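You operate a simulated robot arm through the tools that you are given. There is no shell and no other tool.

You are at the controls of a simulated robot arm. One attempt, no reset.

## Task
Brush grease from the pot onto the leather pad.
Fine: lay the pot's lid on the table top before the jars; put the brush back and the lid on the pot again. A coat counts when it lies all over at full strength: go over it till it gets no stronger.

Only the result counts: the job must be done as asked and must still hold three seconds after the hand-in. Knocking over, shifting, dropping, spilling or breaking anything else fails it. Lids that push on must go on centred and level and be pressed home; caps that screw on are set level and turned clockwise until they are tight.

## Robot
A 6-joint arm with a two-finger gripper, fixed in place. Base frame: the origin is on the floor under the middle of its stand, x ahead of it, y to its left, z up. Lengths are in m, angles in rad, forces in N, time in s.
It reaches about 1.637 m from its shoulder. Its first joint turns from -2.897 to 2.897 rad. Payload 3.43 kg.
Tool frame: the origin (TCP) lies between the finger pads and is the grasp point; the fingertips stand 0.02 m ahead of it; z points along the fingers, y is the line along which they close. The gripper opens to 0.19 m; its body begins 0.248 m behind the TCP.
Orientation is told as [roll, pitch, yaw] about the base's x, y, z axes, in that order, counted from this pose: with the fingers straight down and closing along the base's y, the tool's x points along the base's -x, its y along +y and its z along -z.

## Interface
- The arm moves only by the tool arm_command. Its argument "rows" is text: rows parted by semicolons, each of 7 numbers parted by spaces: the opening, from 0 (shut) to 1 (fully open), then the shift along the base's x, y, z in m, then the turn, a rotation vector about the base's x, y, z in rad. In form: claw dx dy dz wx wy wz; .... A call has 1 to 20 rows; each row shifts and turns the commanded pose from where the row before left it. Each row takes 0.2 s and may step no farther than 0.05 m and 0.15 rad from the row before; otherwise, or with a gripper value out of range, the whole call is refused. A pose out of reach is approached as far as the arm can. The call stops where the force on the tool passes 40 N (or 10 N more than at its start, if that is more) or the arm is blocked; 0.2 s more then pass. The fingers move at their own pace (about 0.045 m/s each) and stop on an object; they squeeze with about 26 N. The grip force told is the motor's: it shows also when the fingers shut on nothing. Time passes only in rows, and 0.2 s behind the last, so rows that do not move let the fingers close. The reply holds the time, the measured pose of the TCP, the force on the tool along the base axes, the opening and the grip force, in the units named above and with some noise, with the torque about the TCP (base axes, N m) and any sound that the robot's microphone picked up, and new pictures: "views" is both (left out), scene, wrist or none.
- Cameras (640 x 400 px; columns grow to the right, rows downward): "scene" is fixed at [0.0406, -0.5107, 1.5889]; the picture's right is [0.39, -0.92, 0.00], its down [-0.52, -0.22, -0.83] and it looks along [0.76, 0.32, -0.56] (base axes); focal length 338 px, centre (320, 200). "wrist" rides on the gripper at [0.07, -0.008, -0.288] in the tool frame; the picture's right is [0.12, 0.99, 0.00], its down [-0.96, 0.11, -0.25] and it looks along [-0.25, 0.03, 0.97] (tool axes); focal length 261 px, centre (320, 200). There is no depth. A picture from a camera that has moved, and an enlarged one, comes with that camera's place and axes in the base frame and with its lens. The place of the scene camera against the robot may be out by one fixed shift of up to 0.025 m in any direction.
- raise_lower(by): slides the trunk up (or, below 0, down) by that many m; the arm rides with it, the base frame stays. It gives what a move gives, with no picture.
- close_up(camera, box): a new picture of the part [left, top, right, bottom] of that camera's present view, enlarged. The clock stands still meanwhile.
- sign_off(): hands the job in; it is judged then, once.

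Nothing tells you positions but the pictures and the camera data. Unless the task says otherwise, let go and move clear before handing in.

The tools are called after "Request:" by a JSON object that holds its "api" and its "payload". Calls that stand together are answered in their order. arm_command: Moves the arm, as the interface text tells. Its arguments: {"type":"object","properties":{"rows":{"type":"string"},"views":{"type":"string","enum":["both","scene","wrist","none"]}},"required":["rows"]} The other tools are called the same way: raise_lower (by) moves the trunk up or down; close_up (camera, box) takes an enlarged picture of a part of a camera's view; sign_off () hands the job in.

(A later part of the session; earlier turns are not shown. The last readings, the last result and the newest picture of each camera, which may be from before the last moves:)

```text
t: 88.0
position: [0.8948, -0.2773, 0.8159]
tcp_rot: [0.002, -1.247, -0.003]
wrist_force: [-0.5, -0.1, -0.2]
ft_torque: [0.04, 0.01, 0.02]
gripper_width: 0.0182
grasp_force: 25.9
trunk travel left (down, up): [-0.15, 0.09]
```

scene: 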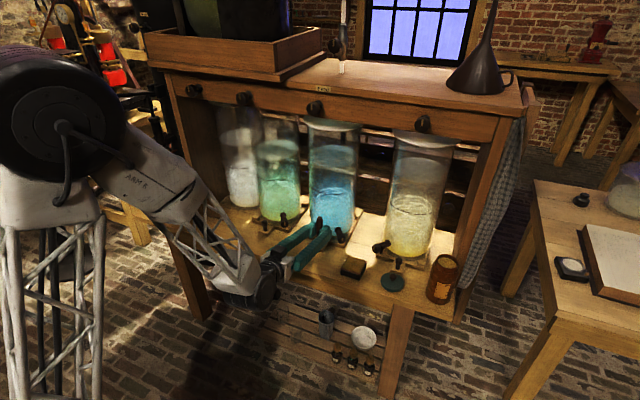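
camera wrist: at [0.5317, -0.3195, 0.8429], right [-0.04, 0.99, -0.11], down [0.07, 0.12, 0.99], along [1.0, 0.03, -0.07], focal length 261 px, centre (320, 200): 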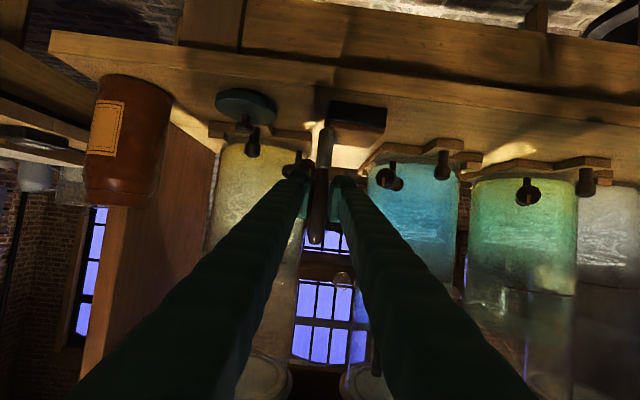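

Request:
{"api": "close_up", "payload": {"camera": "wrist", "box": [250, 60, 390, 190]}}

Request:
{"api": "close_up", "payload": {"camera": "scene", "box": [320, 215, 400, 280]}}

```text
3.08 times, centred on (320, 125) of wrist
camera zoom: at [0.5992, -0.2866, 0.8379], right [-0.04, 0.99, -0.11], down [0.07, 0.12, 0.99], along [1.0, 0.03, -0.07], focal length 802 px, centre (320, 431)
```

zoom: 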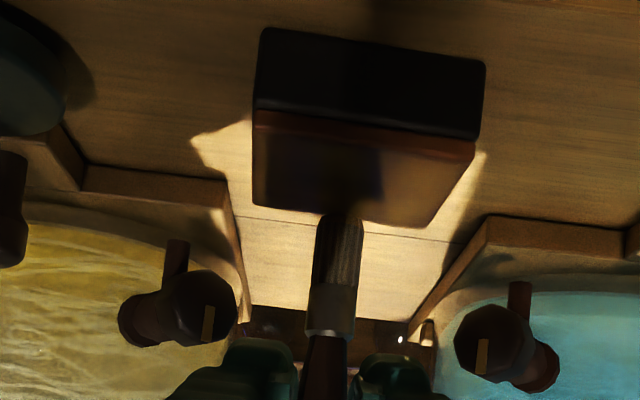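

```text
6.15 times, centred on (360, 248) of scene
camera zoom: at [0.0406, -0.5107, 1.5889], right [0.39, -0.92, 0.0], down [-0.52, -0.22, -0.83], along [0.76, 0.32, -0.56], focal length 2077 px, centre (74, -92)
```

zoom: 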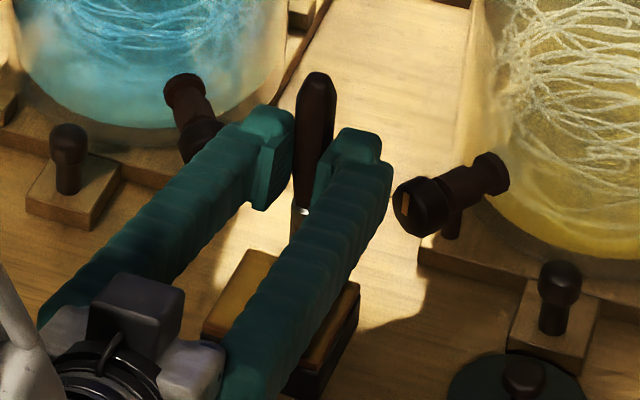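

Request:
{"api": "arm_command", "payload": {"rows": "0.0 -0.003 0.0103 -0.0005 0 0 0; 0.0 0 0 0 0 0 0", "views": "none"}}

Request:
{"api": "arm_command", "payload": {"rows": "0.0 0 0 -0.0005 0 0 0; 0.0 0 0 0 0 0 0", "views": "none"}}

```text
t: 88.6
position: [0.8916, -0.2677, 0.8146]
tcp_rot: [0.001, -1.25, -0.003]
wrist_force: [0.1, 0.3, -0.5]
ft_torque: [0.03, 0.01, -0.01]
gripper_width: 0.0185
grasp_force: 26.1
trunk travel left (down, up): [-0.15, 0.09]
```

```text
t: 89.2
position: [0.8919, -0.2674, 0.8156]
tcp_rot: [0.0, -1.251, -0.002]
wrist_force: [1.1, 0.0, 4.5]
ft_torque: [-0.05, -0.09, 0.01]
gripper_width: 0.0185
grasp_force: 26.1
trunk travel left (down, up): [-0.15, 0.09]
```

Request:
{"api": "arm_command", "payload": {"rows": "0.0 -0.0138 0.0006 -0.0001 0 0 0; 0.0 -0.0138 0.0006 -0.0001 0 0 0; 0.0 -0.0138 0.0006 -0.0001 0 0 0; 0.0 -0.0138 0.0006 -0.0001 0 0 0; 0.0 -0.0138 0.0006 -0.0001 0 0 0; 0.0 0 0 0 0 0 0", "views": "none"}}

Request:
{"api": "arm_command", "payload": {"rows": "0.0 0.0007 0.0103 -0.0001 0 0 0; 0.0 0.0138 -0.0006 -0.0001 0 0 0; 0.0 0.0138 -0.0006 -0.0001 0 0 0; 0.0 0.0138 -0.0006 -0.0001 0 0 0; 0.0 0.0138 -0.0006 -0.0001 0 0 0; 0.0 0.0138 -0.0006 -0.0001 0 0 0; 0.0 0 0 0 0 0 0", "views": "none"}}

```text
t: 90.6
position: [0.8209, -0.2628, 0.8128]
tcp_rot: [0.001, -1.249, 0.001]
wrist_force: [1.3, -0.6, 17.4]
ft_torque: [0.03, -0.45, 0.01]
gripper_width: 0.0185
grasp_force: 25.5
trunk travel left (down, up): [-0.15, 0.09]
```

```text
t: 92.2
position: [0.8927, -0.2567, 0.8114]
tcp_rot: [0.002, -1.247, -0.004]
wrist_force: [0.5, 1.5, -0.4]
ft_torque: [0.04, 0.0, -0.01]
gripper_width: 0.0183
grasp_force: 26.8
trunk travel left (down, up): [-0.15, 0.09]
```

The grip lets the brush pivot under fore-aft drag but not sideways (fingers close along y), so I switch to strokes along y.

Request:
{"api": "arm_command", "payload": {"rows": "0.0 -0.001 0.012 -0.0006 0 0 0; 0.0 0 0 0 0 0 0", "views": "none"}}

Request:
{"api": "arm_command", "payload": {"rows": "0.0 0 0 -0.0006 0 0 0; 0.0 0 0 0 0 0 0", "views": "none"}}

```text
t: 92.8
position: [0.8907, -0.2439, 0.8117]
tcp_rot: [0.001, -1.248, -0.002]
wrist_force: [-0.2, 0.0, 1.9]
ft_torque: [-0.02, -0.02, 0.0]
gripper_width: 0.0185
grasp_force: 26.0
trunk travel left (down, up): [-0.15, 0.09]
```

```text
t: 93.4
position: [0.8908, -0.2435, 0.8107]
tcp_rot: [-0.001, -1.251, -0.002]
wrist_force: [-1.3, -0.1, 6.3]
ft_torque: [-0.05, 0.04, -0.02]
gripper_width: 0.0184
grasp_force: 26.6
trunk travel left (down, up): [-0.15, 0.09]
```

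Request:
{"api": "arm_command", "payload": {"rows": "0.0 -0.0007 -0.0152 0 0 0 0; 0.0 -0.0007 -0.0152 0 0 0 0; 0.0 -0.0007 -0.0152 0 0 0 0; 0.0 -0.0007 -0.0152 0 0 0 0; 0.0 0 0 0 0 0 0", "views": "none"}}

Request:
{"api": "arm_command", "payload": {"rows": "0.0 -0.01 0.0004 0 0 0 0; 0.0 0.0007 0.0152 0 0 0 0; 0.0 0.0007 0.0152 0 0 0 0; 0.0 0.0007 0.0152 0 0 0 0; 0.0 0.0007 0.0152 0 0 0 0; 0.0 0 0 0 0 0 0", "views": "none"}}

```text
t: 94.6
position: [0.887, -0.3056, 0.8114]
tcp_rot: [-0.001, -1.249, 0.0]
wrist_force: [0.3, 2.2, 12.9]
ft_torque: [0.18, -0.2, 0.0]
gripper_width: 0.0182
grasp_force: 26.0
trunk travel left (down, up): [-0.15, 0.09]
```

```text
t: 96.0
position: [0.8813, -0.2409, 0.8105]
tcp_rot: [0.001, -1.249, -0.001]
wrist_force: [-0.4, -1.8, 8.1]
ft_torque: [-0.16, 0.0, 0.0]
gripper_width: 0.0184
grasp_force: 25.9
trunk travel left (down, up): [-0.15, 0.09]
```

Contact stays steady now (8–13 N). I continue this raster.

Request:
{"api": "arm_command", "payload": {"rows": "0.0 -0.01 0.0004 0 0 0 0; 0.0 -0.0007 -0.0152 0 0 0 0; 0.0 -0.0007 -0.0152 0 0 0 0; 0.0 -0.0007 -0.0152 0 0 0 0; 0.0 -0.0007 -0.0152 0 0 0 0; 0.0 0 0 0 0 0 0", "views": "none"}}

Request:
{"api": "arm_command", "payload": {"rows": "0.0 -0.01 0.0004 0 0 0 0; 0.0 0.0007 0.0152 0 0 0 0; 0.0 0.0007 0.0152 0 0 0 0; 0.0 0.0007 0.0152 0 0 0 0; 0.0 0.0007 0.0152 0 0 0 0; 0.0 0 0 0 0 0 0", "views": "none"}}

Request:
{"api": "arm_command", "payload": {"rows": "0.0 -0.01 0.0004 0 0 0 0; 0.0 -0.0007 -0.0152 0 0 0 0; 0.0 -0.0007 -0.0152 0 0 0 0; 0.0 -0.0007 -0.0152 0 0 0 0; 0.0 -0.0007 -0.0152 0 0 0 0; 0.0 0 0 0 0 0 0", "views": "none"}}

```text
t: 97.4
position: [0.8675, -0.3044, 0.8107]
tcp_rot: [0.003, -1.251, -0.002]
wrist_force: [-0.1, 1.0, 7.3]
ft_torque: [0.08, 0.0, -0.01]
gripper_width: 0.0182
grasp_force: 26.0
trunk travel left (down, up): [-0.15, 0.09]
```

```text
t: 98.8
position: [0.8624, -0.2416, 0.8107]
tcp_rot: [0.001, -1.25, -0.002]
wrist_force: [0.1, 0.1, 3.2]
ft_torque: [-0.02, -0.03, -0.01]
gripper_width: 0.0185
grasp_force: 26.1
trunk travel left (down, up): [-0.15, 0.09]
```

```text
t: 100.2
position: [0.8472, -0.3018, 0.8107]
tcp_rot: [0.001, -1.25, -0.002]
wrist_force: [0.0, -0.5, -0.5]
ft_torque: [-0.01, -0.03, 0.03]
gripper_width: 0.0184
grasp_force: 25.9
trunk travel left (down, up): [-0.15, 0.09]
```

Request:
{"api": "arm_command", "payload": {"rows": "0.0 0 0 -0.0007 0 0 0; 0.0 0 0 0 0 0 0", "views": "none"}}

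Request:
{"api": "arm_command", "payload": {"rows": "0.0 0 0 -0.0004 0 0 0; 0.0 0 0 0 0 0 0", "views": "none"}}

```text
t: 100.8
position: [0.8466, -0.3027, 0.8101]
tcp_rot: [0.002, -1.249, -0.001]
wrist_force: [-0.8, -0.4, 0.1]
ft_torque: [0.0, 0.04, -0.03]
gripper_width: 0.0182
grasp_force: 26.2
trunk travel left (down, up): [-0.15, 0.09]
```

```text
t: 101.4
position: [0.8464, -0.3035, 0.8107]
tcp_rot: [0.002, -1.251, -0.002]
wrist_force: [-0.3, 0.4, -0.1]
ft_torque: [0.03, 0.01, 0.0]
gripper_width: 0.0182
grasp_force: 25.6
trunk travel left (down, up): [-0.15, 0.09]
```

Request:
{"api": "arm_command", "payload": {"rows": "0.0 0 0 -0.0005 0 0 0; 0.0 0 0 0 0 0 0", "views": "none"}}

Request:
{"api": "arm_command", "payload": {"rows": "0.0 0 0 -0.0005 0 0 0; 0.0 0 0 0 0 0 0", "views": "none"}}

Request:
{"api": "close_up", "payload": {"camera": "wrist", "box": [250, 60, 390, 190]}}

```text
t: 102.0
position: [0.8477, -0.3038, 0.8106]
tcp_rot: [-0.001, -1.25, 0.0]
wrist_force: [0.5, 1.5, 3.6]
ft_torque: [0.0, 0.0, 0.03]
gripper_width: 0.0183
grasp_force: 25.3
trunk travel left (down, up): [-0.15, 0.09]
```

```text
t: 102.6
position: [0.8476, -0.3041, 0.8106]
tcp_rot: [0.0, -1.25, -0.001]
wrist_force: [0.5, 0.1, 10.6]
ft_torque: [-0.04, -0.07, -0.04]
gripper_width: 0.0185
grasp_force: 26.4
trunk travel left (down, up): [-0.15, 0.09]
```

```text
3.08 times, centred on (320, 125) of wrist
camera zoom: at [0.552, -0.3123, 0.8319], right [-0.04, 0.99, -0.11], down [0.07, 0.12, 0.99], along [1.0, 0.03, -0.07], focal length 802 px, centre (320, 431)
```

zoom: 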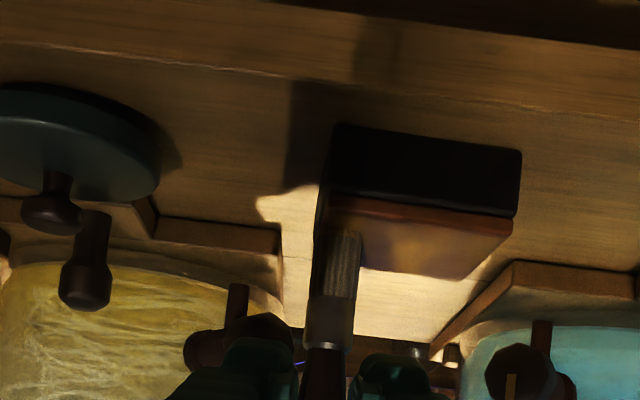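

Request:
{"api": "arm_command", "payload": {"rows": "0.0 0.0007 0.0152 0 0 0 0; 0.0 0.0007 0.0152 0 0 0 0; 0.0 0.0007 0.0152 0 0 0 0; 0.0 0.0007 0.0152 0 0 0 0; 0.0 0 0 0 0 0 0", "views": "none"}}

Request:
{"api": "arm_command", "payload": {"rows": "0.0 -0.01 0.0004 -0.0002 0 0 0; 0.0 -0.0007 -0.0152 0 0 0 0; 0.0 -0.0007 -0.0152 0 0 0 0; 0.0 -0.0007 -0.0152 0 0 0 0; 0.0 -0.0007 -0.0152 0 0 0 0; 0.0 0 0 0 0 0 0", "views": "none"}}

```text
t: 103.8
position: [0.8519, -0.2423, 0.8108]
tcp_rot: [0.003, -1.253, 0.0]
wrist_force: [-1.4, -1.2, 7.3]
ft_torque: [-0.11, 0.0, 0.0]
gripper_width: 0.0185
grasp_force: 25.7
trunk travel left (down, up): [-0.15, 0.09]
```

```text
t: 105.2
position: [0.8377, -0.3055, 0.8092]
tcp_rot: [-0.001, -1.249, 0.001]
wrist_force: [0.8, 4.0, 13.4]
ft_torque: [0.22, -0.23, 0.01]
gripper_width: 0.0185
grasp_force: 25.9
trunk travel left (down, up): [-0.15, 0.09]
```

Request:
{"api": "arm_command", "payload": {"rows": "0.0 -0.009 0.0004 0 0 0 0; 0.0 0.0007 0.0152 0 0 0 0; 0.0 0.0007 0.0152 0 0 0 0; 0.0 0.0007 0.0152 0 0 0 0; 0.0 0.0007 0.0152 0 0 0 0; 0.0 0 0 0 0 0 0", "views": "none"}}

Request:
{"api": "arm_command", "payload": {"rows": "0.0 -0.006 0.0002 -0.0002 0 0 0; 0.0 -0.0007 -0.0152 0 0 0 0; 0.0 -0.0007 -0.0152 0 0 0 0; 0.0 -0.0007 -0.0152 0 0 0 0; 0.0 -0.0007 -0.0152 0 0 0 0; 0.0 0 0 0 0 0 0", "views": "none"}}

```text
t: 106.6
position: [0.8303, -0.2423, 0.8082]
tcp_rot: [0.002, -1.246, -0.002]
wrist_force: [-1.9, -2.3, 11.0]
ft_torque: [-0.22, 0.04, -0.03]
gripper_width: 0.0184
grasp_force: 26.9
trunk travel left (down, up): [-0.15, 0.09]
```

```text
t: 108.0
position: [0.8274, -0.3064, 0.8117]
tcp_rot: [0.001, -1.249, 0.0]
wrist_force: [0.0, 0.1, -0.3]
ft_torque: [0.02, -0.01, 0.03]
gripper_width: 0.0186
grasp_force: 26.0
out of reach, approached as far as the arm can: row 1
trunk travel left (down, up): [-0.15, 0.09]
```

I lift aside and inspect the coat again.

Request:
{"api": "arm_command", "payload": {"rows": "0.0 0.005 0 0.03 0 0 0; 0.0 0.02 0.045 0.01 0 0 0; 0.0 0.01 0.045 0 0 0 0; 0.0 0.01 0.045 0 0 0 0; 0.0 0 0.02 0 0 0 0; 0.0 0 0 0 0 0 0"}}

Request:
{"api": "close_up", "payload": {"camera": "scene", "box": [335, 250, 371, 275]}}

Request:
{"api": "close_up", "payload": {"camera": "wrist", "box": [180, 40, 400, 200]}}

Request:
{"api": "close_up", "payload": {"camera": "scene", "box": [325, 245, 381, 290]}}

```text
refused: row 2 steps farther than a row can; nothing moved
```

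```text
16.00 times, centred on (353, 262) of scene
camera zoom: at [0.0406, -0.5107, 1.5889], right [0.39, -0.92, 0.0], down [-0.52, -0.22, -0.83], along [0.76, 0.32, -0.56], focal length 5400 px, centre (-208, -800)
```

zoom: 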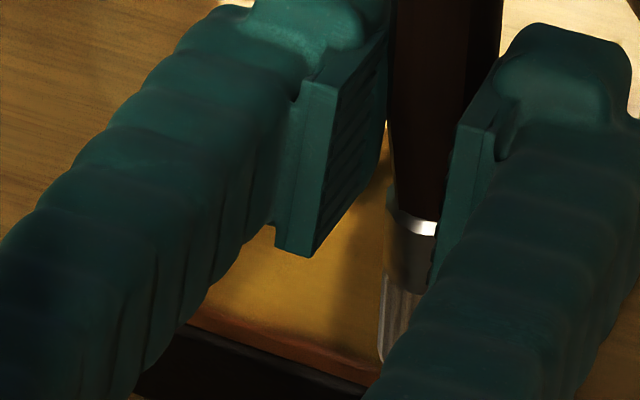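

```text
2.50 times, centred on (290, 120) of wrist
camera zoom: at [0.5318, -0.3144, 0.8336], right [-0.04, 0.99, -0.11], down [0.07, 0.12, 0.99], along [1.0, 0.03, -0.07], focal length 652 px, centre (395, 400)
```

zoom: 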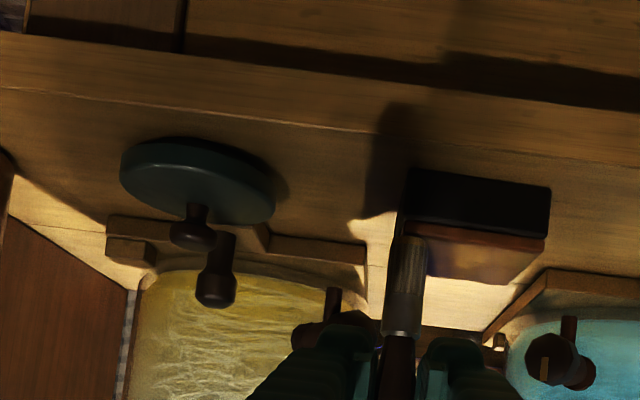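

```text
8.89 times, centred on (353, 268) of scene
camera zoom: at [0.0406, -0.5107, 1.5889], right [0.39, -0.92, 0.0], down [-0.52, -0.22, -0.83], along [0.76, 0.32, -0.56], focal length 3000 px, centre (27, -400)
```

zoom: 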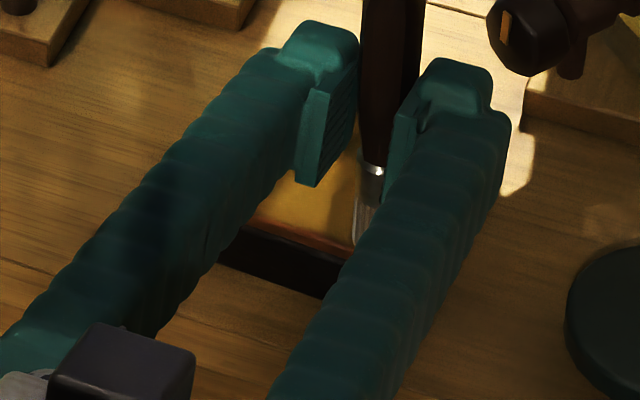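

Request:
{"api": "arm_command", "payload": {"rows": "0.0 0.005 0 0.03 0 0 0; 0.0 0.02 0.04 0.01 0 0 0; 0.0 0.01 0.045 0 0 0 0; 0.0 0.01 0.045 0 0 0 0; 0.0 0 0.02 0 0 0 0; 0.0 0 0 0 0 0 0"}}

Request:
{"api": "close_up", "payload": {"camera": "scene", "box": [335, 250, 371, 275]}}

Request:
{"api": "close_up", "payload": {"camera": "wrist", "box": [180, 40, 276, 110]}}

Request:
{"api": "close_up", "payload": {"camera": "wrist", "box": [290, 90, 360, 180]}}

```text
t: 109.4
position: [0.8709, -0.1524, 0.8522]
tcp_rot: [0.0, -1.249, 0.0]
wrist_force: [0.5, 0.5, -0.4]
ft_torque: [0.04, -0.02, 0.01]
gripper_width: 0.0183
grasp_force: 26.5
trunk travel left (down, up): [-0.15, 0.09]
camera wrist: at [0.5758, -0.1608, 0.8745], right [-0.04, 0.99, -0.11], down [0.07, 0.12, 0.99], along [1.0, 0.03, -0.07], focal length 261 px, centre (320, 200)
```

scene: 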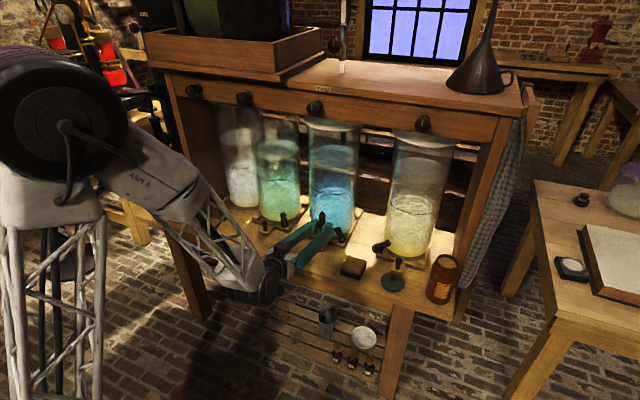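
wrist: 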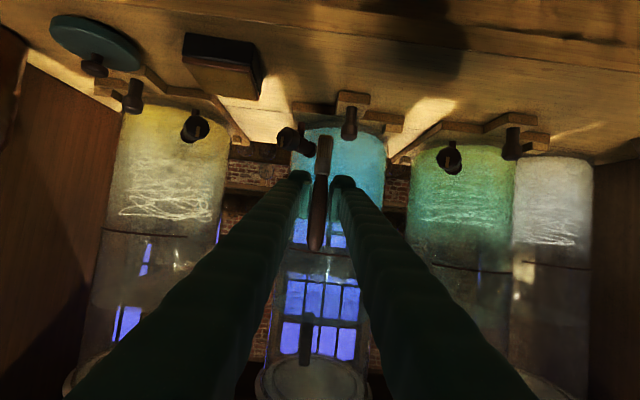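

```text
16.00 times, centred on (353, 262) of scene
camera zoom: at [0.0406, -0.5107, 1.5889], right [0.39, -0.92, 0.0], down [-0.52, -0.22, -0.83], along [0.76, 0.32, -0.56], focal length 5400 px, centre (-208, -800)
```

zoom: 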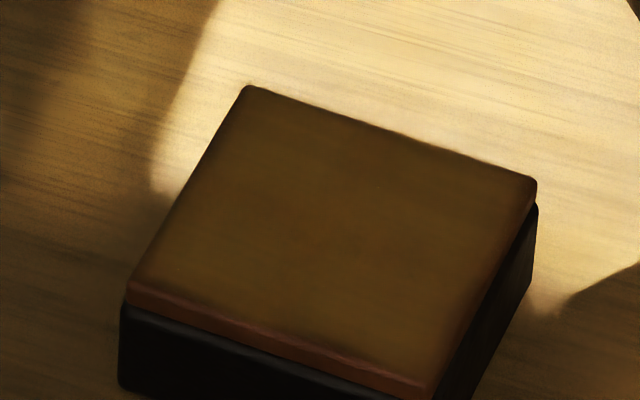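

```text
5.71 times, centred on (228, 75) of wrist
camera zoom: at [0.5758, -0.1608, 0.8745], right [-0.04, 0.99, -0.11], down [0.07, 0.12, 0.99], along [1.0, 0.03, -0.07], focal length 1489 px, centre (846, 914)
```

zoom: 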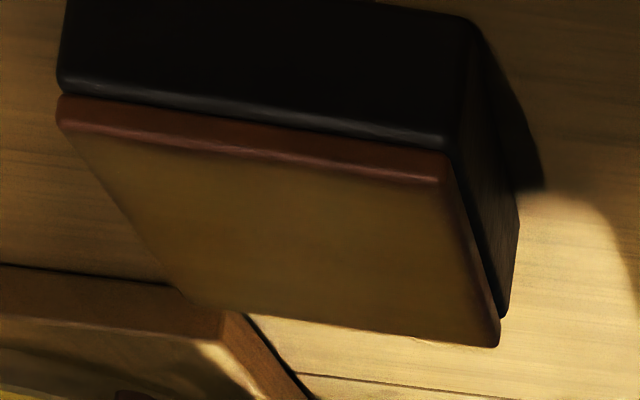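

```text
4.44 times, centred on (325, 135) of wrist
camera zoom: at [0.5758, -0.1608, 0.8745], right [-0.04, 0.99, -0.11], down [0.07, 0.12, 0.99], along [1.0, 0.03, -0.07], focal length 1158 px, centre (298, 489)
```

zoom: 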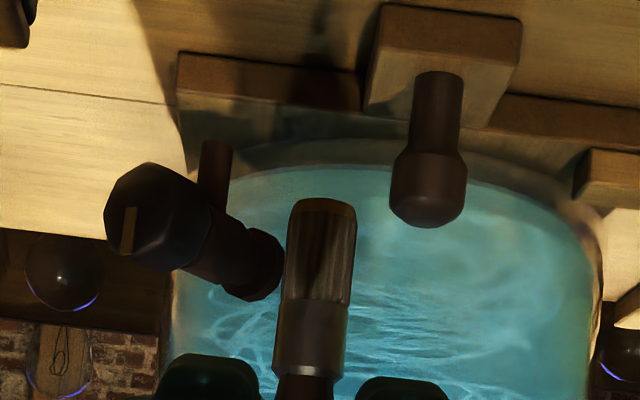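

The coat looks the same as before this pass, i.e. near saturation, but to be sure I'll dip once more and give a third full pass.

Request:
{"api": "arm_command", "payload": {"rows": "0.0 -0.002 -0.03 0.035 0 0 0; 0.0 -0.002 -0.03 0.035 0 0 0; 0.0 -0.002 -0.03 0.035 0 0 0; 0.0 -0.002 -0.03 0.032 0 0 0; 0.0 0 -0.048 0 0 0 0; 0.0 0 -0.048 0 0 0 0; 0.0 0 -0.048 0 0 0 0; 0.0 0 -0.048 0 0 0 0; 0.0 0 -0.048 0 0 0 0; 0.0 0 -0.048 0 0 0 0; 0.0 0 -0.002 0 0 0 0; 0.0 0 0 0 0 0 0", "views": "wrist"}}

Request:
{"api": "close_up", "payload": {"camera": "wrist", "box": [250, 60, 390, 190]}}

Request:
{"api": "close_up", "payload": {"camera": "scene", "box": [335, 250, 371, 275]}}

```text
t: 112.0
position: [0.8642, -0.5627, 0.9891]
tcp_rot: [0.001, -1.249, -0.002]
wrist_force: [-0.3, -1.1, -0.8]
ft_torque: [-0.04, 0.04, -0.02]
gripper_width: 0.0186
grasp_force: 25.8
trunk travel left (down, up): [-0.15, 0.09]
camera wrist: at [0.5685, -0.5713, 1.0109], right [-0.04, 0.99, -0.11], down [0.07, 0.11, 0.99], along [1.0, 0.03, -0.07], focal length 261 px, centre (320, 200)
```

wrist: 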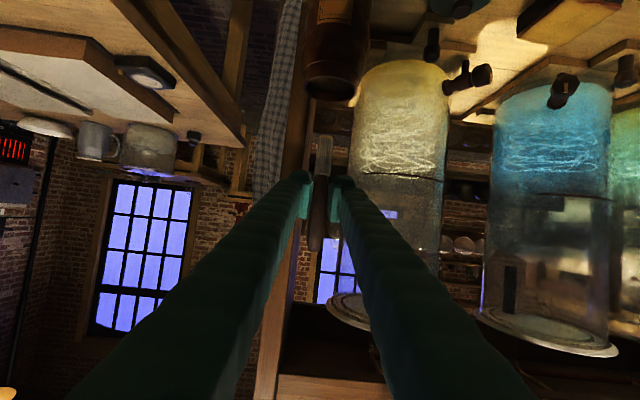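

```text
3.08 times, centred on (320, 125) of wrist
camera zoom: at [0.5685, -0.5713, 1.0109], right [-0.04, 0.99, -0.11], down [0.07, 0.11, 0.99], along [1.0, 0.03, -0.07], focal length 802 px, centre (320, 431)
```

zoom: 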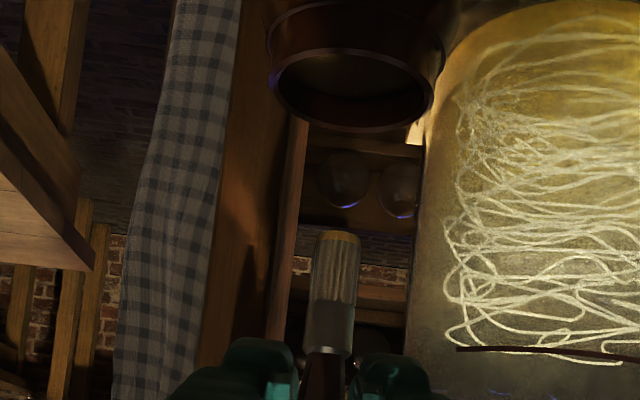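

```text
16.00 times, centred on (353, 262) of scene
camera zoom: at [0.0406, -0.5107, 1.5889], right [0.39, -0.92, 0.0], down [-0.52, -0.22, -0.83], along [0.76, 0.32, -0.56], focal length 5400 px, centre (-208, -800)
```

zoom: 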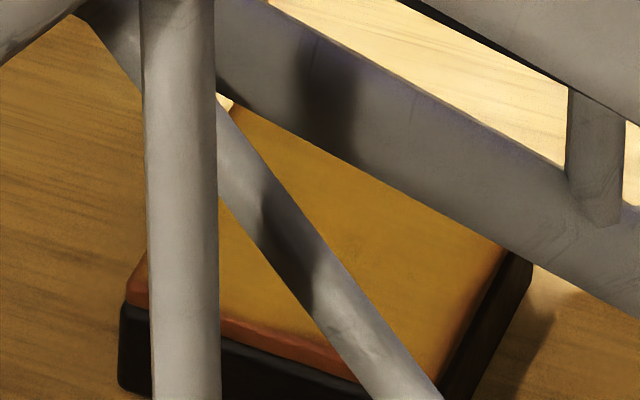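

Request:
{"api": "arm_command", "payload": {"rows": "0.0 -0.0015 0 -0.02 0 0 0; 0.0 0 0 -0.02 0 0 0; 0.0 0 0 -0.02 0 0 0; 0.0 0 0 -0.006 0 0 0; 0.0 0 0 -0.002 0 0 0; 0.0 0 0 0 0 0 0", "views": "none"}}

Request:
{"api": "arm_command", "payload": {"rows": "0.0 0 0 -0.0015 0 0 0; 0.0 0 0 -0.001 0 0 0; 0.0 0 0 0 0 0 0", "views": "none"}}

```text
t: 113.4
position: [0.8639, -0.5668, 0.9197]
tcp_rot: [0.002, -1.25, -0.001]
wrist_force: [-0.4, 0.3, -0.1]
ft_torque: [-0.04, 0.01, 0.02]
gripper_width: 0.0185
grasp_force: 26.0
trunk travel left (down, up): [-0.15, 0.09]
```

```text
t: 114.2
position: [0.863, -0.5652, 0.9166]
tcp_rot: [0.001, -1.249, -0.003]
wrist_force: [-0.2, 0.3, -1.1]
ft_torque: [0.02, -0.02, -0.01]
gripper_width: 0.0184
grasp_force: 26.0
trunk travel left (down, up): [-0.15, 0.09]
```

Request:
{"api": "arm_command", "payload": {"rows": "0.0 0 0 -0.001 0 0 0; 0.0 0 0 -0.001 0 0 0; 0.0 0 0 0 0 0 0", "views": "none"}}

Request:
{"api": "arm_command", "payload": {"rows": "0.0 0 0 -0.001 0 0 0; 0.0 0 0 -0.0005 0 0 0; 0.0 0 0 0 0 0 0", "views": "none"}}

```text
t: 115.0
position: [0.8628, -0.5662, 0.9153]
tcp_rot: [0.0, -1.249, 0.0]
wrist_force: [0.4, 1.1, 6.3]
ft_torque: [0.04, -0.03, 0.01]
gripper_width: 0.0184
grasp_force: 25.9
trunk travel left (down, up): [-0.15, 0.09]
```

```text
t: 115.8
position: [0.8634, -0.5661, 0.9153]
tcp_rot: [-0.002, -1.252, 0.002]
wrist_force: [0.8, 0.0, 20.0]
ft_torque: [-0.08, -0.27, -0.01]
gripper_width: 0.0183
grasp_force: 25.6
trunk travel left (down, up): [-0.15, 0.09]
```

Loaded again. Swirl lightly, lift, and return to the pad's right edge.

Request:
{"api": "arm_command", "payload": {"rows": "0.0 0 0 0.001 0 0 0; 0.0 0 0.004 0 0 0 0; 0.0 0 -0.008 0 0 0 0; 0.0 0 0.004 0 0 0 0; 0.0 0 0 0.02 0 0 0; 0.0 0 0 0.03 0 0 0; 0.0 0 0 0.02 0 0 0; 0.0 0 0.048 0 0 0 0; 0.0 0 0.048 0 0 0 0; 0.0 0 0.048 0 0 0 0; 0.0 0 0.04 -0.03 0 0 0; 0.0 0 0.04 -0.03 0 0 0; 0.0 0 0.025 -0.04 0 0 0; 0.0 0 0.006 -0.04 0 0 0; 0.0 0 0 -0.02 0 0 0; 0.0 0 0 0 0 0 0", "views": "both"}}

Request:
{"api": "close_up", "payload": {"camera": "wrist", "box": [250, 60, 390, 190]}}

```text
t: 119.2
position: [0.8606, -0.3104, 0.8266]
tcp_rot: [-0.001, -1.25, -0.003]
wrist_force: [0.2, 0.7, -0.5]
ft_torque: [0.01, -0.01, -0.01]
gripper_width: 0.0185
grasp_force: 26.2
trunk travel left (down, up): [-0.15, 0.09]
camera wrist: at [0.5656, -0.3197, 0.8467], right [-0.04, 0.99, -0.11], down [0.07, 0.12, 0.99], along [1.0, 0.03, -0.07], focal length 261 px, centre (320, 200)
```

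scene: 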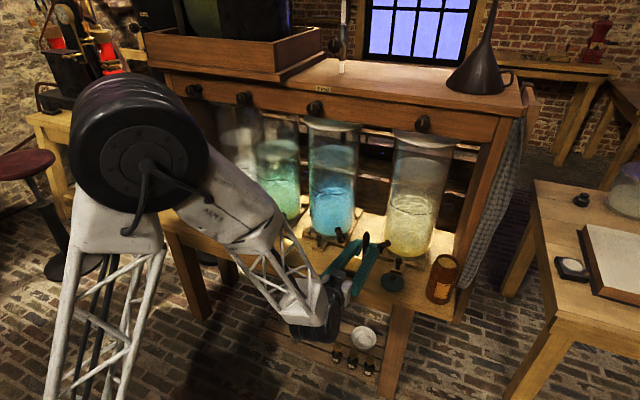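
wrist: 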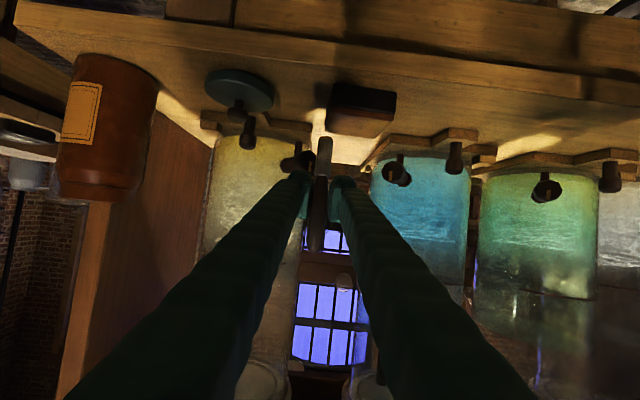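

```text
3.08 times, centred on (320, 125) of wrist
camera zoom: at [0.5656, -0.3197, 0.8467], right [-0.04, 0.99, -0.11], down [0.07, 0.12, 0.99], along [1.0, 0.03, -0.07], focal length 802 px, centre (320, 431)
```

zoom: 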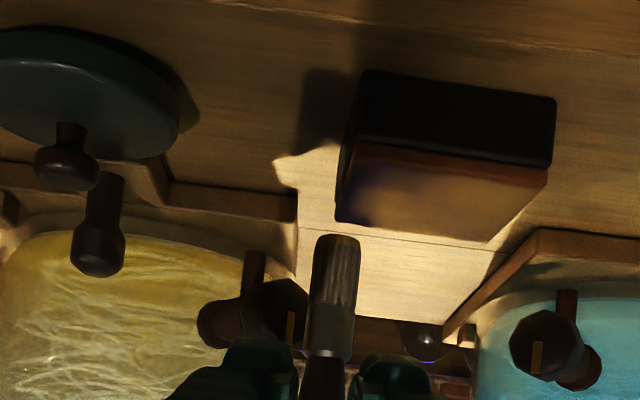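

Request:
{"api": "arm_command", "payload": {"rows": "0.0 0.032 0.002 -0.008 0 0 0; 0.0 0 0 -0.006 0 0 0; 0.0 0 0 -0.003 0 0 0; 0.0 0 0 0 0 0 0", "views": "none"}}

Request:
{"api": "arm_command", "payload": {"rows": "0.0 0 0 -0.001 0 0 0; 0.0 0 0 0 0 0 0", "views": "none"}}

```text
t: 120.2
position: [0.894, -0.3071, 0.8077]
tcp_rot: [0.002, -1.249, 0.0]
wrist_force: [-0.4, -0.2, -0.6]
ft_torque: [0.01, -0.02, 0.02]
gripper_width: 0.0184
grasp_force: 26.0
trunk travel left (down, up): [-0.15, 0.09]
```

```text
t: 120.8
position: [0.8964, -0.3078, 0.8072]
tcp_rot: [0.0, -1.25, 0.0]
wrist_force: [0.6, 0.4, 6.6]
ft_torque: [-0.02, -0.01, -0.01]
gripper_width: 0.0184
grasp_force: 26.5
trunk travel left (down, up): [-0.15, 0.09]
```

Request:
{"api": "arm_command", "payload": {"rows": "0.0 -0.003 0 -0.0001 0 0 0; 0.0 0.0007 0.0163 0 0 0 0; 0.0 0.0007 0.0163 0 0 0 0; 0.0 0.0007 0.0163 0 0 0 0; 0.0 0.0007 0.0163 0 0 0 0; 0.0 0 0 0 0 0 0; 0.0 -0.009 0.0004 -0.0001 0 0 0; 0.0 -0.0007 -0.0163 0 0 0 0; 0.0 -0.0007 -0.0163 0 0 0 0; 0.0 -0.0007 -0.0163 0 0 0 0; 0.0 -0.0007 -0.0163 0 0 0 0; 0.0 0 0 0 0 0 0", "views": "none"}}

```text
t: 123.4
position: [0.8823, -0.3077, 0.8072]
tcp_rot: [0.0, -1.252, 0.0]
wrist_force: [2.2, 2.9, 13.1]
ft_torque: [0.23, -0.3, 0.01]
gripper_width: 0.0184
grasp_force: 25.3
trunk travel left (down, up): [-0.15, 0.09]
```

Request:
{"api": "arm_command", "payload": {"rows": "0.0 -0.009 0.0004 0.0001 0 0 0; 0.0 0.0007 0.0163 0 0 0 0; 0.0 0.0007 0.0163 0 0 0 0; 0.0 0.0007 0.0163 0 0 0 0; 0.0 0.0007 0.0163 0 0 0 0; 0.0 0 0 0 0 0 0; 0.0 -0.009 0.0004 -0.0002 0 0 0; 0.0 -0.0007 -0.0163 0 0 0 0; 0.0 -0.0007 -0.0163 0 0 0 0; 0.0 -0.0007 -0.0163 0 0 0 0; 0.0 -0.0007 -0.0163 0 0 0 0; 0.0 0 0 0 0 0 0", "views": "none"}}

```text
t: 126.0
position: [0.8664, -0.3055, 0.8061]
tcp_rot: [-0.003, -1.25, 0.0]
wrist_force: [0.4, 4.0, 17.6]
ft_torque: [0.36, -0.25, 0.02]
gripper_width: 0.0182
grasp_force: 25.8
trunk travel left (down, up): [-0.15, 0.09]
```

Request:
{"api": "arm_command", "payload": {"rows": "0.0 -0.009 0.0004 0.0003 0 0 0; 0.0 0.0007 0.0163 0 0 0 0; 0.0 0.0007 0.0163 0 0 0 0; 0.0 0.0007 0.0163 0 0 0 0; 0.0 0.0007 0.0163 0 0 0 0; 0.0 0 0 0 0 0 0; 0.0 -0.009 0.0004 -0.0002 0 0 0; 0.0 -0.0007 -0.0163 0 0 0 0; 0.0 -0.0007 -0.0163 0 0 0 0; 0.0 -0.0007 -0.0163 0 0 0 0; 0.0 -0.0007 -0.0163 0 0 0 0; 0.0 0 0 0 0 0 0", "views": "none"}}

```text
t: 128.6
position: [0.8426, -0.3061, 0.8053]
tcp_rot: [0.002, -1.249, -0.002]
wrist_force: [-0.3, 0.0, 2.9]
ft_torque: [-0.03, 0.05, 0.0]
gripper_width: 0.0184
grasp_force: 25.7
trunk travel left (down, up): [-0.15, 0.09]
```

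Request:
{"api": "arm_command", "payload": {"rows": "0.0 -0.008 0.0004 -0.0005 0 0 0; 0.0 0.0007 0.0163 0 0 0 0; 0.0 0.0007 0.0163 0 0 0 0; 0.0 0.0007 0.0163 0 0 0 0; 0.0 0.0007 0.0163 0 0 0 0; 0.0 0 0 0 0 0 0", "views": "none"}}

Request:
{"api": "arm_command", "payload": {"rows": "0.0 -0.0035 0.0002 -0.0003 0 0 0; 0.0 -0.0015 -0.0163 0 0 0 0; 0.0 -0.0015 -0.0163 0 0 0 0; 0.0 -0.0015 -0.0163 0 0 0 0; 0.0 -0.0015 -0.0163 0 0 0 0; 0.0 0 0 0 0 0 0", "views": "none"}}

```text
t: 130.0
position: [0.8409, -0.2416, 0.8066]
tcp_rot: [0.0, -1.249, -0.002]
wrist_force: [-0.3, -0.3, 0.1]
ft_torque: [-0.01, 0.01, 0.01]
gripper_width: 0.0184
grasp_force: 26.3
trunk travel left (down, up): [-0.15, 0.09]
```

```text
t: 131.4
position: [0.8317, -0.3069, 0.8081]
tcp_rot: [0.002, -1.251, -0.002]
wrist_force: [-0.6, 0.6, 0.0]
ft_torque: [-0.01, 0.0, 0.0]
gripper_width: 0.0185
grasp_force: 26.0
trunk travel left (down, up): [-0.15, 0.09]
```

Request:
{"api": "arm_command", "payload": {"rows": "0.0 -0.003 0 -0.0008 0 0 0; 0.0 0 0 0 0 0 0", "views": "none"}}

Request:
{"api": "arm_command", "payload": {"rows": "0.0 0 0 -0.0006 0 0 0; 0.0 0 0 0 0 0 0", "views": "none"}}

```text
t: 132.0
position: [0.8275, -0.3062, 0.8059]
tcp_rot: [0.002, -1.249, -0.003]
wrist_force: [0.7, -0.7, -0.5]
ft_torque: [0.0, 0.02, 0.01]
gripper_width: 0.0183
grasp_force: 26.3
trunk travel left (down, up): [-0.15, 0.09]
```

```text
t: 132.6
position: [0.8291, -0.3055, 0.8051]
tcp_rot: [0.0, -1.25, -0.001]
wrist_force: [-0.6, -0.5, 6.0]
ft_torque: [-0.03, -0.02, -0.01]
gripper_width: 0.0184
grasp_force: 25.9
trunk travel left (down, up): [-0.15, 0.09]
```

Request:
{"api": "arm_command", "payload": {"rows": "0.0 0.0007 0.0163 0 0 0 0; 0.0 0.0007 0.0163 0 0 0 0; 0.0 0.0007 0.0163 0 0 0 0; 0.0 0.0007 0.0163 0 0 0 0; 0.0 0 0 0 0 0 0", "views": "none"}}

Request:
{"api": "arm_command", "payload": {"rows": "0.0 0 0 -0.0003 0 0 0; 0.0 -0.0015 -0.0163 0 0 0 0; 0.0 -0.0015 -0.0163 0 0 0 0; 0.0 -0.0015 -0.0163 0 0 0 0; 0.0 -0.0015 -0.0163 0 0 0 0; 0.0 0 0 0 0 0 0", "views": "none"}}

```text
t: 133.8
position: [0.8328, -0.2397, 0.8051]
tcp_rot: [0.005, -1.247, -0.002]
wrist_force: [-1.4, -3.0, 12.6]
ft_torque: [-0.24, -0.04, -0.08]
gripper_width: 0.0185
grasp_force: 26.4
trunk travel left (down, up): [-0.15, 0.09]
```

```text
t: 135.2
position: [0.8269, -0.3059, 0.804]
tcp_rot: [0.001, -1.25, -0.003]
wrist_force: [-0.7, 4.9, 14.1]
ft_torque: [0.29, -0.16, 0.04]
gripper_width: 0.0185
grasp_force: 26.5
trunk travel left (down, up): [-0.15, 0.09]
```

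Request:
{"api": "arm_command", "payload": {"rows": "0.0 0.0135 -0.0006 -0.0001 0 0 0; 0.0 0.0135 -0.0006 -0.0001 0 0 0; 0.0 0.0135 -0.0006 -0.0001 0 0 0; 0.0 0.0135 -0.0006 -0.0001 0 0 0; 0.0 0.0135 -0.0006 -0.0001 0 0 0; 0.0 0 0 0 0 0 0", "views": "none"}}

Request:
{"api": "arm_command", "payload": {"rows": "0.0 0 0.002 -0.0002 0 0 0; 0.0 -0.0135 0.0006 -0.0001 0 0 0; 0.0 -0.0135 0.0006 -0.0001 0 0 0; 0.0 -0.0135 0.0006 0 0 0 0; 0.0 -0.0135 0.0006 0 0 0 0; 0.0 0 0 0 0 0 0", "views": "none"}}

```text
t: 136.6
position: [0.8955, -0.3088, 0.8044]
tcp_rot: [0.002, -1.25, -0.002]
wrist_force: [1.1, -0.2, 5.7]
ft_torque: [0.01, -0.07, -0.01]
gripper_width: 0.0186
grasp_force: 26.0
trunk travel left (down, up): [-0.15, 0.09]
```

```text
t: 138.0
position: [0.8388, -0.3039, 0.8038]
tcp_rot: [0.002, -1.25, -0.001]
wrist_force: [-0.3, -0.1, 0.1]
ft_torque: [0.01, -0.01, -0.01]
gripper_width: 0.0185
grasp_force: 26.0
trunk travel left (down, up): [-0.15, 0.09]
```

Request:
{"api": "arm_command", "payload": {"rows": "0.0 0 0 -0.0006 0 0 0; 0.0 0 0 0 0 0 0", "views": "none"}}

Request:
{"api": "arm_command", "payload": {"rows": "0.0 0 0 -0.0005 0 0 0; 0.0 0 0 0 0 0 0", "views": "none"}}

```text
t: 138.6
position: [0.8383, -0.3058, 0.8039]
tcp_rot: [-0.001, -1.249, 0.0]
wrist_force: [1.1, 0.3, 3.8]
ft_torque: [0.05, -0.12, 0.0]
gripper_width: 0.0186
grasp_force: 25.9
trunk travel left (down, up): [-0.15, 0.09]
```

```text
t: 139.2
position: [0.8392, -0.3053, 0.8034]
tcp_rot: [0.0, -1.251, 0.0]
wrist_force: [-1.4, 0.7, 13.0]
ft_torque: [-0.04, -0.05, 0.01]
gripper_width: 0.0185
grasp_force: 25.8
trunk travel left (down, up): [-0.15, 0.09]
```

Request:
{"api": "arm_command", "payload": {"rows": "0.0 0.0007 0.0158 0 0 0 0; 0.0 0.0007 0.0158 0 0 0 0; 0.0 0.0007 0.0158 0 0 0 0; 0.0 0.0007 0.0158 0 0 0 0; 0.0 0 0 0 0 0 0; 0.0 0.008 -0.0004 -0.0002 0 0 0; 0.0 -0.0007 -0.0158 0 0 0 0; 0.0 -0.0007 -0.0158 0 0 0 0; 0.0 -0.0007 -0.0158 0 0 0 0; 0.0 -0.0007 -0.0158 0 0 0 0; 0.0 0 0 0 0 0 0", "views": "none"}}

Request:
{"api": "arm_command", "payload": {"rows": "0.0 0.009 -0.0004 -0.0002 0 0 0; 0.0 0.0007 0.0158 0 0 0 0; 0.0 0.0007 0.0158 0 0 0 0; 0.0 0.0007 0.0158 0 0 0 0; 0.0 0.0007 0.0158 0 0 0 0; 0.0 0 0 0 0 0 0; 0.0 0.009 -0.0004 -0.0002 0 0 0; 0.0 -0.0007 -0.0158 0 0 0 0; 0.0 -0.0007 -0.0158 0 0 0 0; 0.0 -0.0007 -0.0158 0 0 0 0; 0.0 -0.0007 -0.0158 0 0 0 0; 0.0 0 0 0 0 0 0", "views": "none"}}

```text
t: 141.6
position: [0.8482, -0.3053, 0.8039]
tcp_rot: [0.002, -1.248, -0.004]
wrist_force: [0.4, 0.7, -0.2]
ft_torque: [0.01, 0.04, -0.01]
gripper_width: 0.0181
grasp_force: 26.2
trunk travel left (down, up): [-0.15, 0.09]
```

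```text
t: 144.2
position: [0.8652, -0.3056, 0.8031]
tcp_rot: [0.0, -1.251, -0.002]
wrist_force: [-0.5, -0.2, 0.5]
ft_torque: [0.04, -0.02, -0.01]
gripper_width: 0.0186
grasp_force: 25.9
trunk travel left (down, up): [-0.15, 0.09]
```

I inspect again from a pose that leaves the pad lit.

Request:
{"api": "arm_command", "payload": {"rows": "0.0 0 0 0.04 0 0 0; 0.0 0 -0.03 0.04 0 0 0; 0.0 0 -0.03 0.04 0 0 0; 0.0 0 -0.045 0.02 0 0 0; 0.0 0 -0.048 0 0 0 0; 0.0 0 -0.048 0 0 0 0; 0.0 0 0 0 0 0 0"}}

Request:
{"api": "close_up", "payload": {"camera": "scene", "box": [335, 250, 371, 275]}}

Request:
{"api": "close_up", "payload": {"camera": "wrist", "box": [440, 0, 620, 100]}}

```text
t: 145.8
position: [0.8661, -0.5063, 0.9426]
tcp_rot: [0.003, -1.249, -0.001]
wrist_force: [0.4, 0.1, -1.6]
ft_torque: [0.01, -0.02, -0.03]
gripper_width: 0.0184
grasp_force: 26.2
trunk travel left (down, up): [-0.15, 0.09]
camera wrist: at [0.5707, -0.5151, 0.9647], right [-0.04, 0.99, -0.11], down [0.07, 0.11, 0.99], along [1.0, 0.03, -0.07], focal length 261 px, centre (320, 200)
```

scene: 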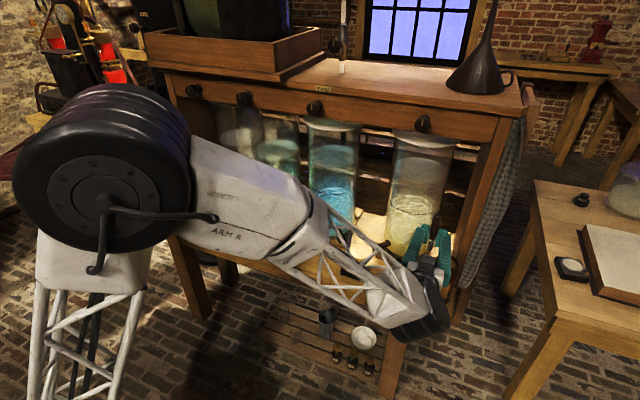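
wrist: 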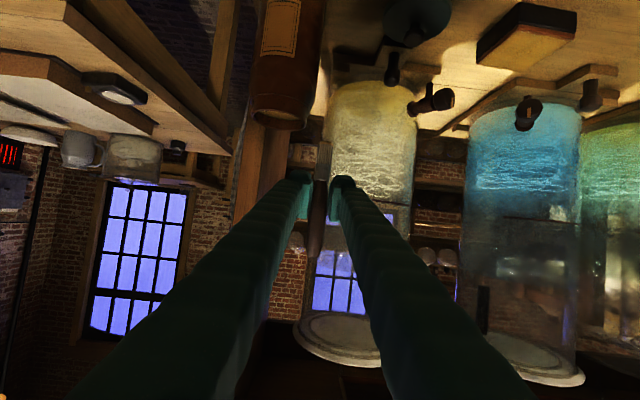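

```text
16.00 times, centred on (353, 262) of scene
camera zoom: at [0.0406, -0.5107, 1.5889], right [0.39, -0.92, 0.0], down [-0.52, -0.22, -0.83], along [0.76, 0.32, -0.56], focal length 5400 px, centre (-208, -800)
```

zoom: 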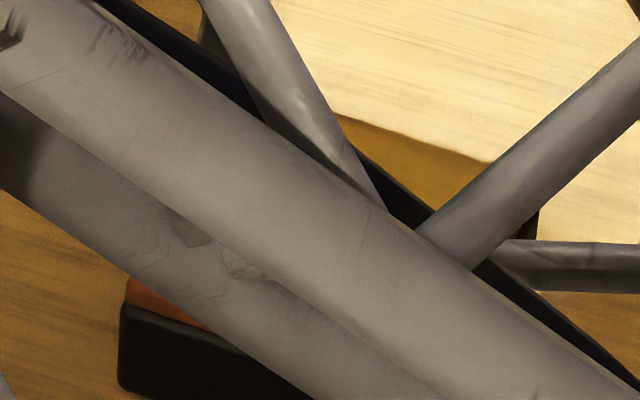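

```text
3.56 times, centred on (530, 50) of wrist
camera zoom: at [0.5707, -0.5151, 0.9647], right [-0.04, 0.99, -0.11], down [0.07, 0.11, 0.99], along [1.0, 0.03, -0.07], focal length 927 px, centre (-427, 733)
```

zoom: 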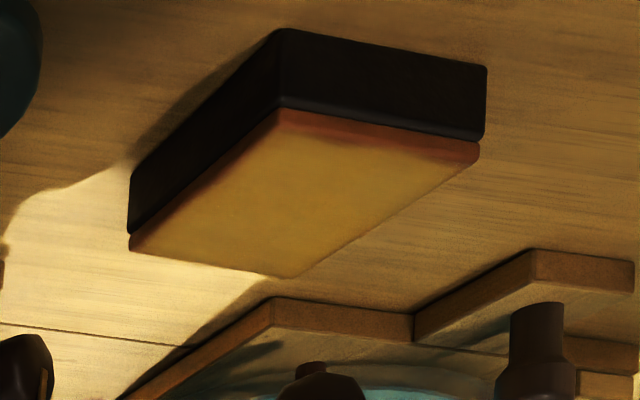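

Request:
{"api": "close_up", "payload": {"camera": "wrist", "box": [470, 20, 580, 85]}}

Request:
{"api": "close_up", "payload": {"camera": "wrist", "box": [505, 20, 585, 60]}}

```text
5.82 times, centred on (525, 52) of wrist
camera zoom: at [0.5707, -0.5151, 0.9647], right [-0.04, 0.99, -0.11], down [0.07, 0.11, 0.99], along [1.0, 0.03, -0.07], focal length 1516 px, centre (-873, 1058)
```

zoom: 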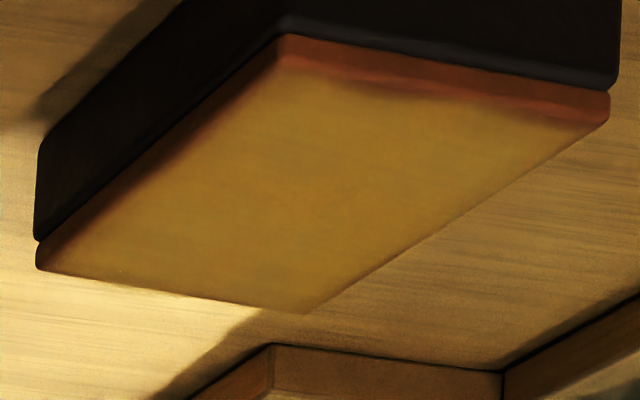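

```text
8.00 times, centred on (545, 40) of wrist
camera zoom: at [0.5707, -0.5151, 0.9647], right [-0.04, 0.99, -0.11], down [0.07, 0.11, 0.99], along [1.0, 0.03, -0.07], focal length 2085 px, centre (-1480, 1480)
```

zoom: 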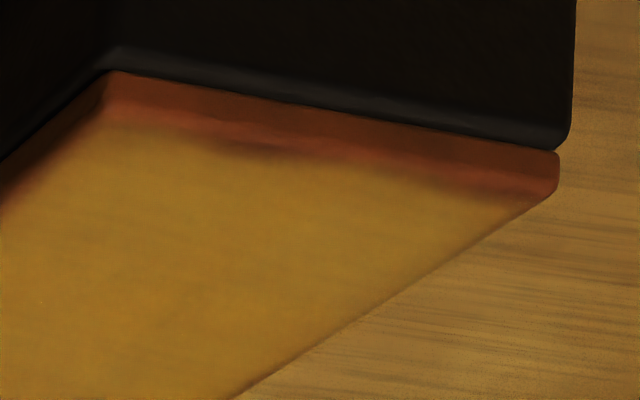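

The near edge still shows a narrow thinner strip. To reach it the wrist needs more room, so I go up, lower the trunk a little, and then brush along the near edge.

Request:
{"api": "arm_command", "payload": {"rows": "0.0 0 0.03 0.03 0 0 0; 0.0 0 0.04 0.02 0 0 0; 0.0 0 0.02 0.01 0 0 0; 0.0 0 0 0 0 0 0", "views": "none"}}

Request:
{"api": "raise_lower", "payload": {"by": -0.06}}

```text
t: 146.8
position: [0.8677, -0.4181, 1.0029]
tcp_rot: [0.002, -1.25, -0.002]
wrist_force: [-1.3, 0.1, 0.1]
ft_torque: [0.01, 0.03, 0.0]
gripper_width: 0.0184
grasp_force: 26.0
trunk travel left (down, up): [-0.15, 0.09]
```

```text
t: 147.8
position: [0.8673, -0.4178, 0.9428]
tcp_rot: [0.002, -1.249, -0.003]
wrist_force: [0.7, -0.1, 0.3]
ft_torque: [0.01, 0.04, 0.02]
gripper_width: 0.0183
grasp_force: 26.4
trunk travel left (down, up): [-0.09, 0.15]
```

Request:
{"api": "arm_command", "payload": {"rows": "0.0 0 0.045 -0.01 0 0 0; 0.0 0 0.045 -0.01 0 0 0; 0.0 -0.01 0.022 -0.035 0 0 0; 0.0 -0.015 0 -0.04 0 0 0; 0.0 -0.015 0 -0.03 0 0 0; 0.0 -0.0045 0 -0.008 0 0 0; 0.0 0 0 0 0 0 0", "views": "both"}}

Request:
{"api": "close_up", "payload": {"camera": "wrist", "box": [250, 60, 390, 190]}}

```text
t: 149.4
position: [0.8222, -0.306, 0.8116]
tcp_rot: [0.0, -1.249, -0.001]
wrist_force: [0.1, -0.6, -0.2]
ft_torque: [-0.01, 0.03, 0.0]
gripper_width: 0.0183
grasp_force: 26.3
trunk travel left (down, up): [-0.09, 0.15]
camera wrist: at [0.527, -0.3147, 0.8328], right [-0.04, 0.99, -0.11], down [0.07, 0.12, 0.99], along [1.0, 0.03, -0.07], focal length 261 px, centre (320, 200)
```

scene: 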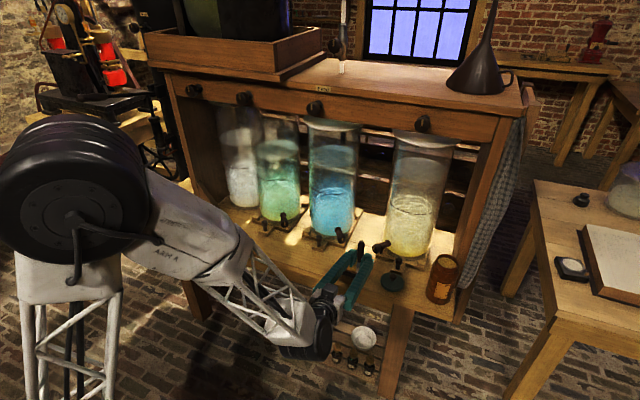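
wrist: 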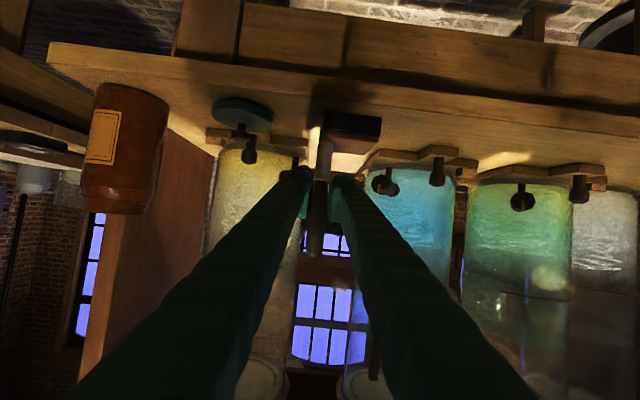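

```text
3.08 times, centred on (320, 125) of wrist
camera zoom: at [0.527, -0.3147, 0.8328], right [-0.04, 0.99, -0.11], down [0.07, 0.12, 0.99], along [1.0, 0.03, -0.07], focal length 802 px, centre (320, 431)
```

zoom: 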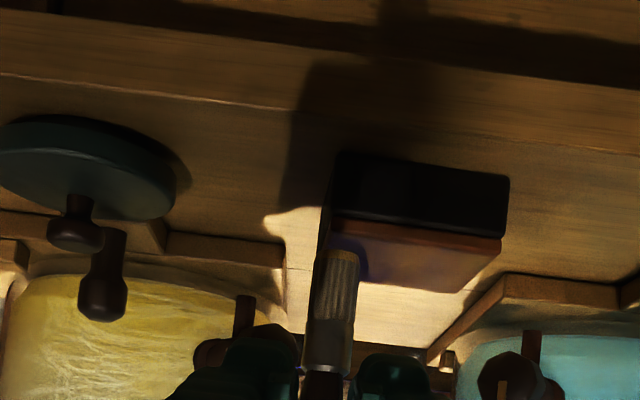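

Request:
{"api": "arm_command", "payload": {"rows": "0.0 -0.001 0.001 -0.003 0 0 0; 0.0 0 0 -0.002 0 0 0; 0.0 0 0 -0.001 0 0 0; 0.0 0 0 0 0 0 0", "views": "none"}}

Request:
{"api": "arm_command", "payload": {"rows": "0.0 0 0 -0.001 0 0 0; 0.0 0 0 -0.001 0 0 0; 0.0 0 0 0 0 0 0", "views": "none"}}

```text
t: 150.4
position: [0.8201, -0.3047, 0.804]
tcp_rot: [0.002, -1.25, -0.002]
wrist_force: [0.3, 0.0, 0.6]
ft_torque: [-0.02, -0.03, -0.01]
gripper_width: 0.0185
grasp_force: 26.1
trunk travel left (down, up): [-0.09, 0.15]
```

```text
t: 151.2
position: [0.8202, -0.3053, 0.8017]
tcp_rot: [0.002, -1.25, -0.002]
wrist_force: [-0.1, 0.0, 0.9]
ft_torque: [-0.05, 0.0, -0.02]
gripper_width: 0.0182
grasp_force: 26.2
trunk travel left (down, up): [-0.09, 0.15]
```

Request:
{"api": "arm_command", "payload": {"rows": "0.0 0 0 -0.0007 0 0 0; 0.0 0 0 0 0 0 0", "views": "none"}}

Request:
{"api": "arm_command", "payload": {"rows": "0.0 0 0 -0.0007 0 0 0; 0.0 0 0 0 0 0 0", "views": "none"}}

Request:
{"api": "close_up", "payload": {"camera": "wrist", "box": [280, 100, 380, 180]}}

```text
t: 151.8
position: [0.8209, -0.305, 0.8014]
tcp_rot: [0.001, -1.249, 0.001]
wrist_force: [0.3, 0.4, 1.3]
ft_torque: [-0.02, -0.04, 0.04]
gripper_width: 0.0182
grasp_force: 26.1
trunk travel left (down, up): [-0.09, 0.15]
```

```text
t: 152.4
position: [0.8202, -0.304, 0.8017]
tcp_rot: [0.0, -1.25, 0.0]
wrist_force: [-0.4, 0.1, 2.7]
ft_torque: [-0.06, -0.02, -0.01]
gripper_width: 0.0184
grasp_force: 25.8
trunk travel left (down, up): [-0.09, 0.15]
```

```text
5.00 times, centred on (330, 140) of wrist
camera zoom: at [0.5254, -0.3129, 0.8238], right [-0.04, 0.99, -0.11], down [0.07, 0.12, 0.99], along [1.0, 0.03, -0.07], focal length 1303 px, centre (270, 500)
```

zoom: 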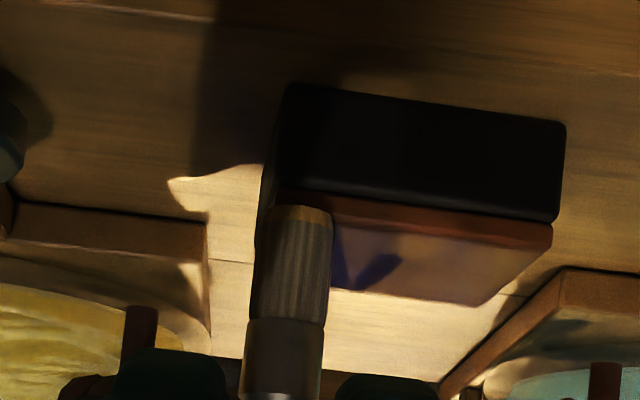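

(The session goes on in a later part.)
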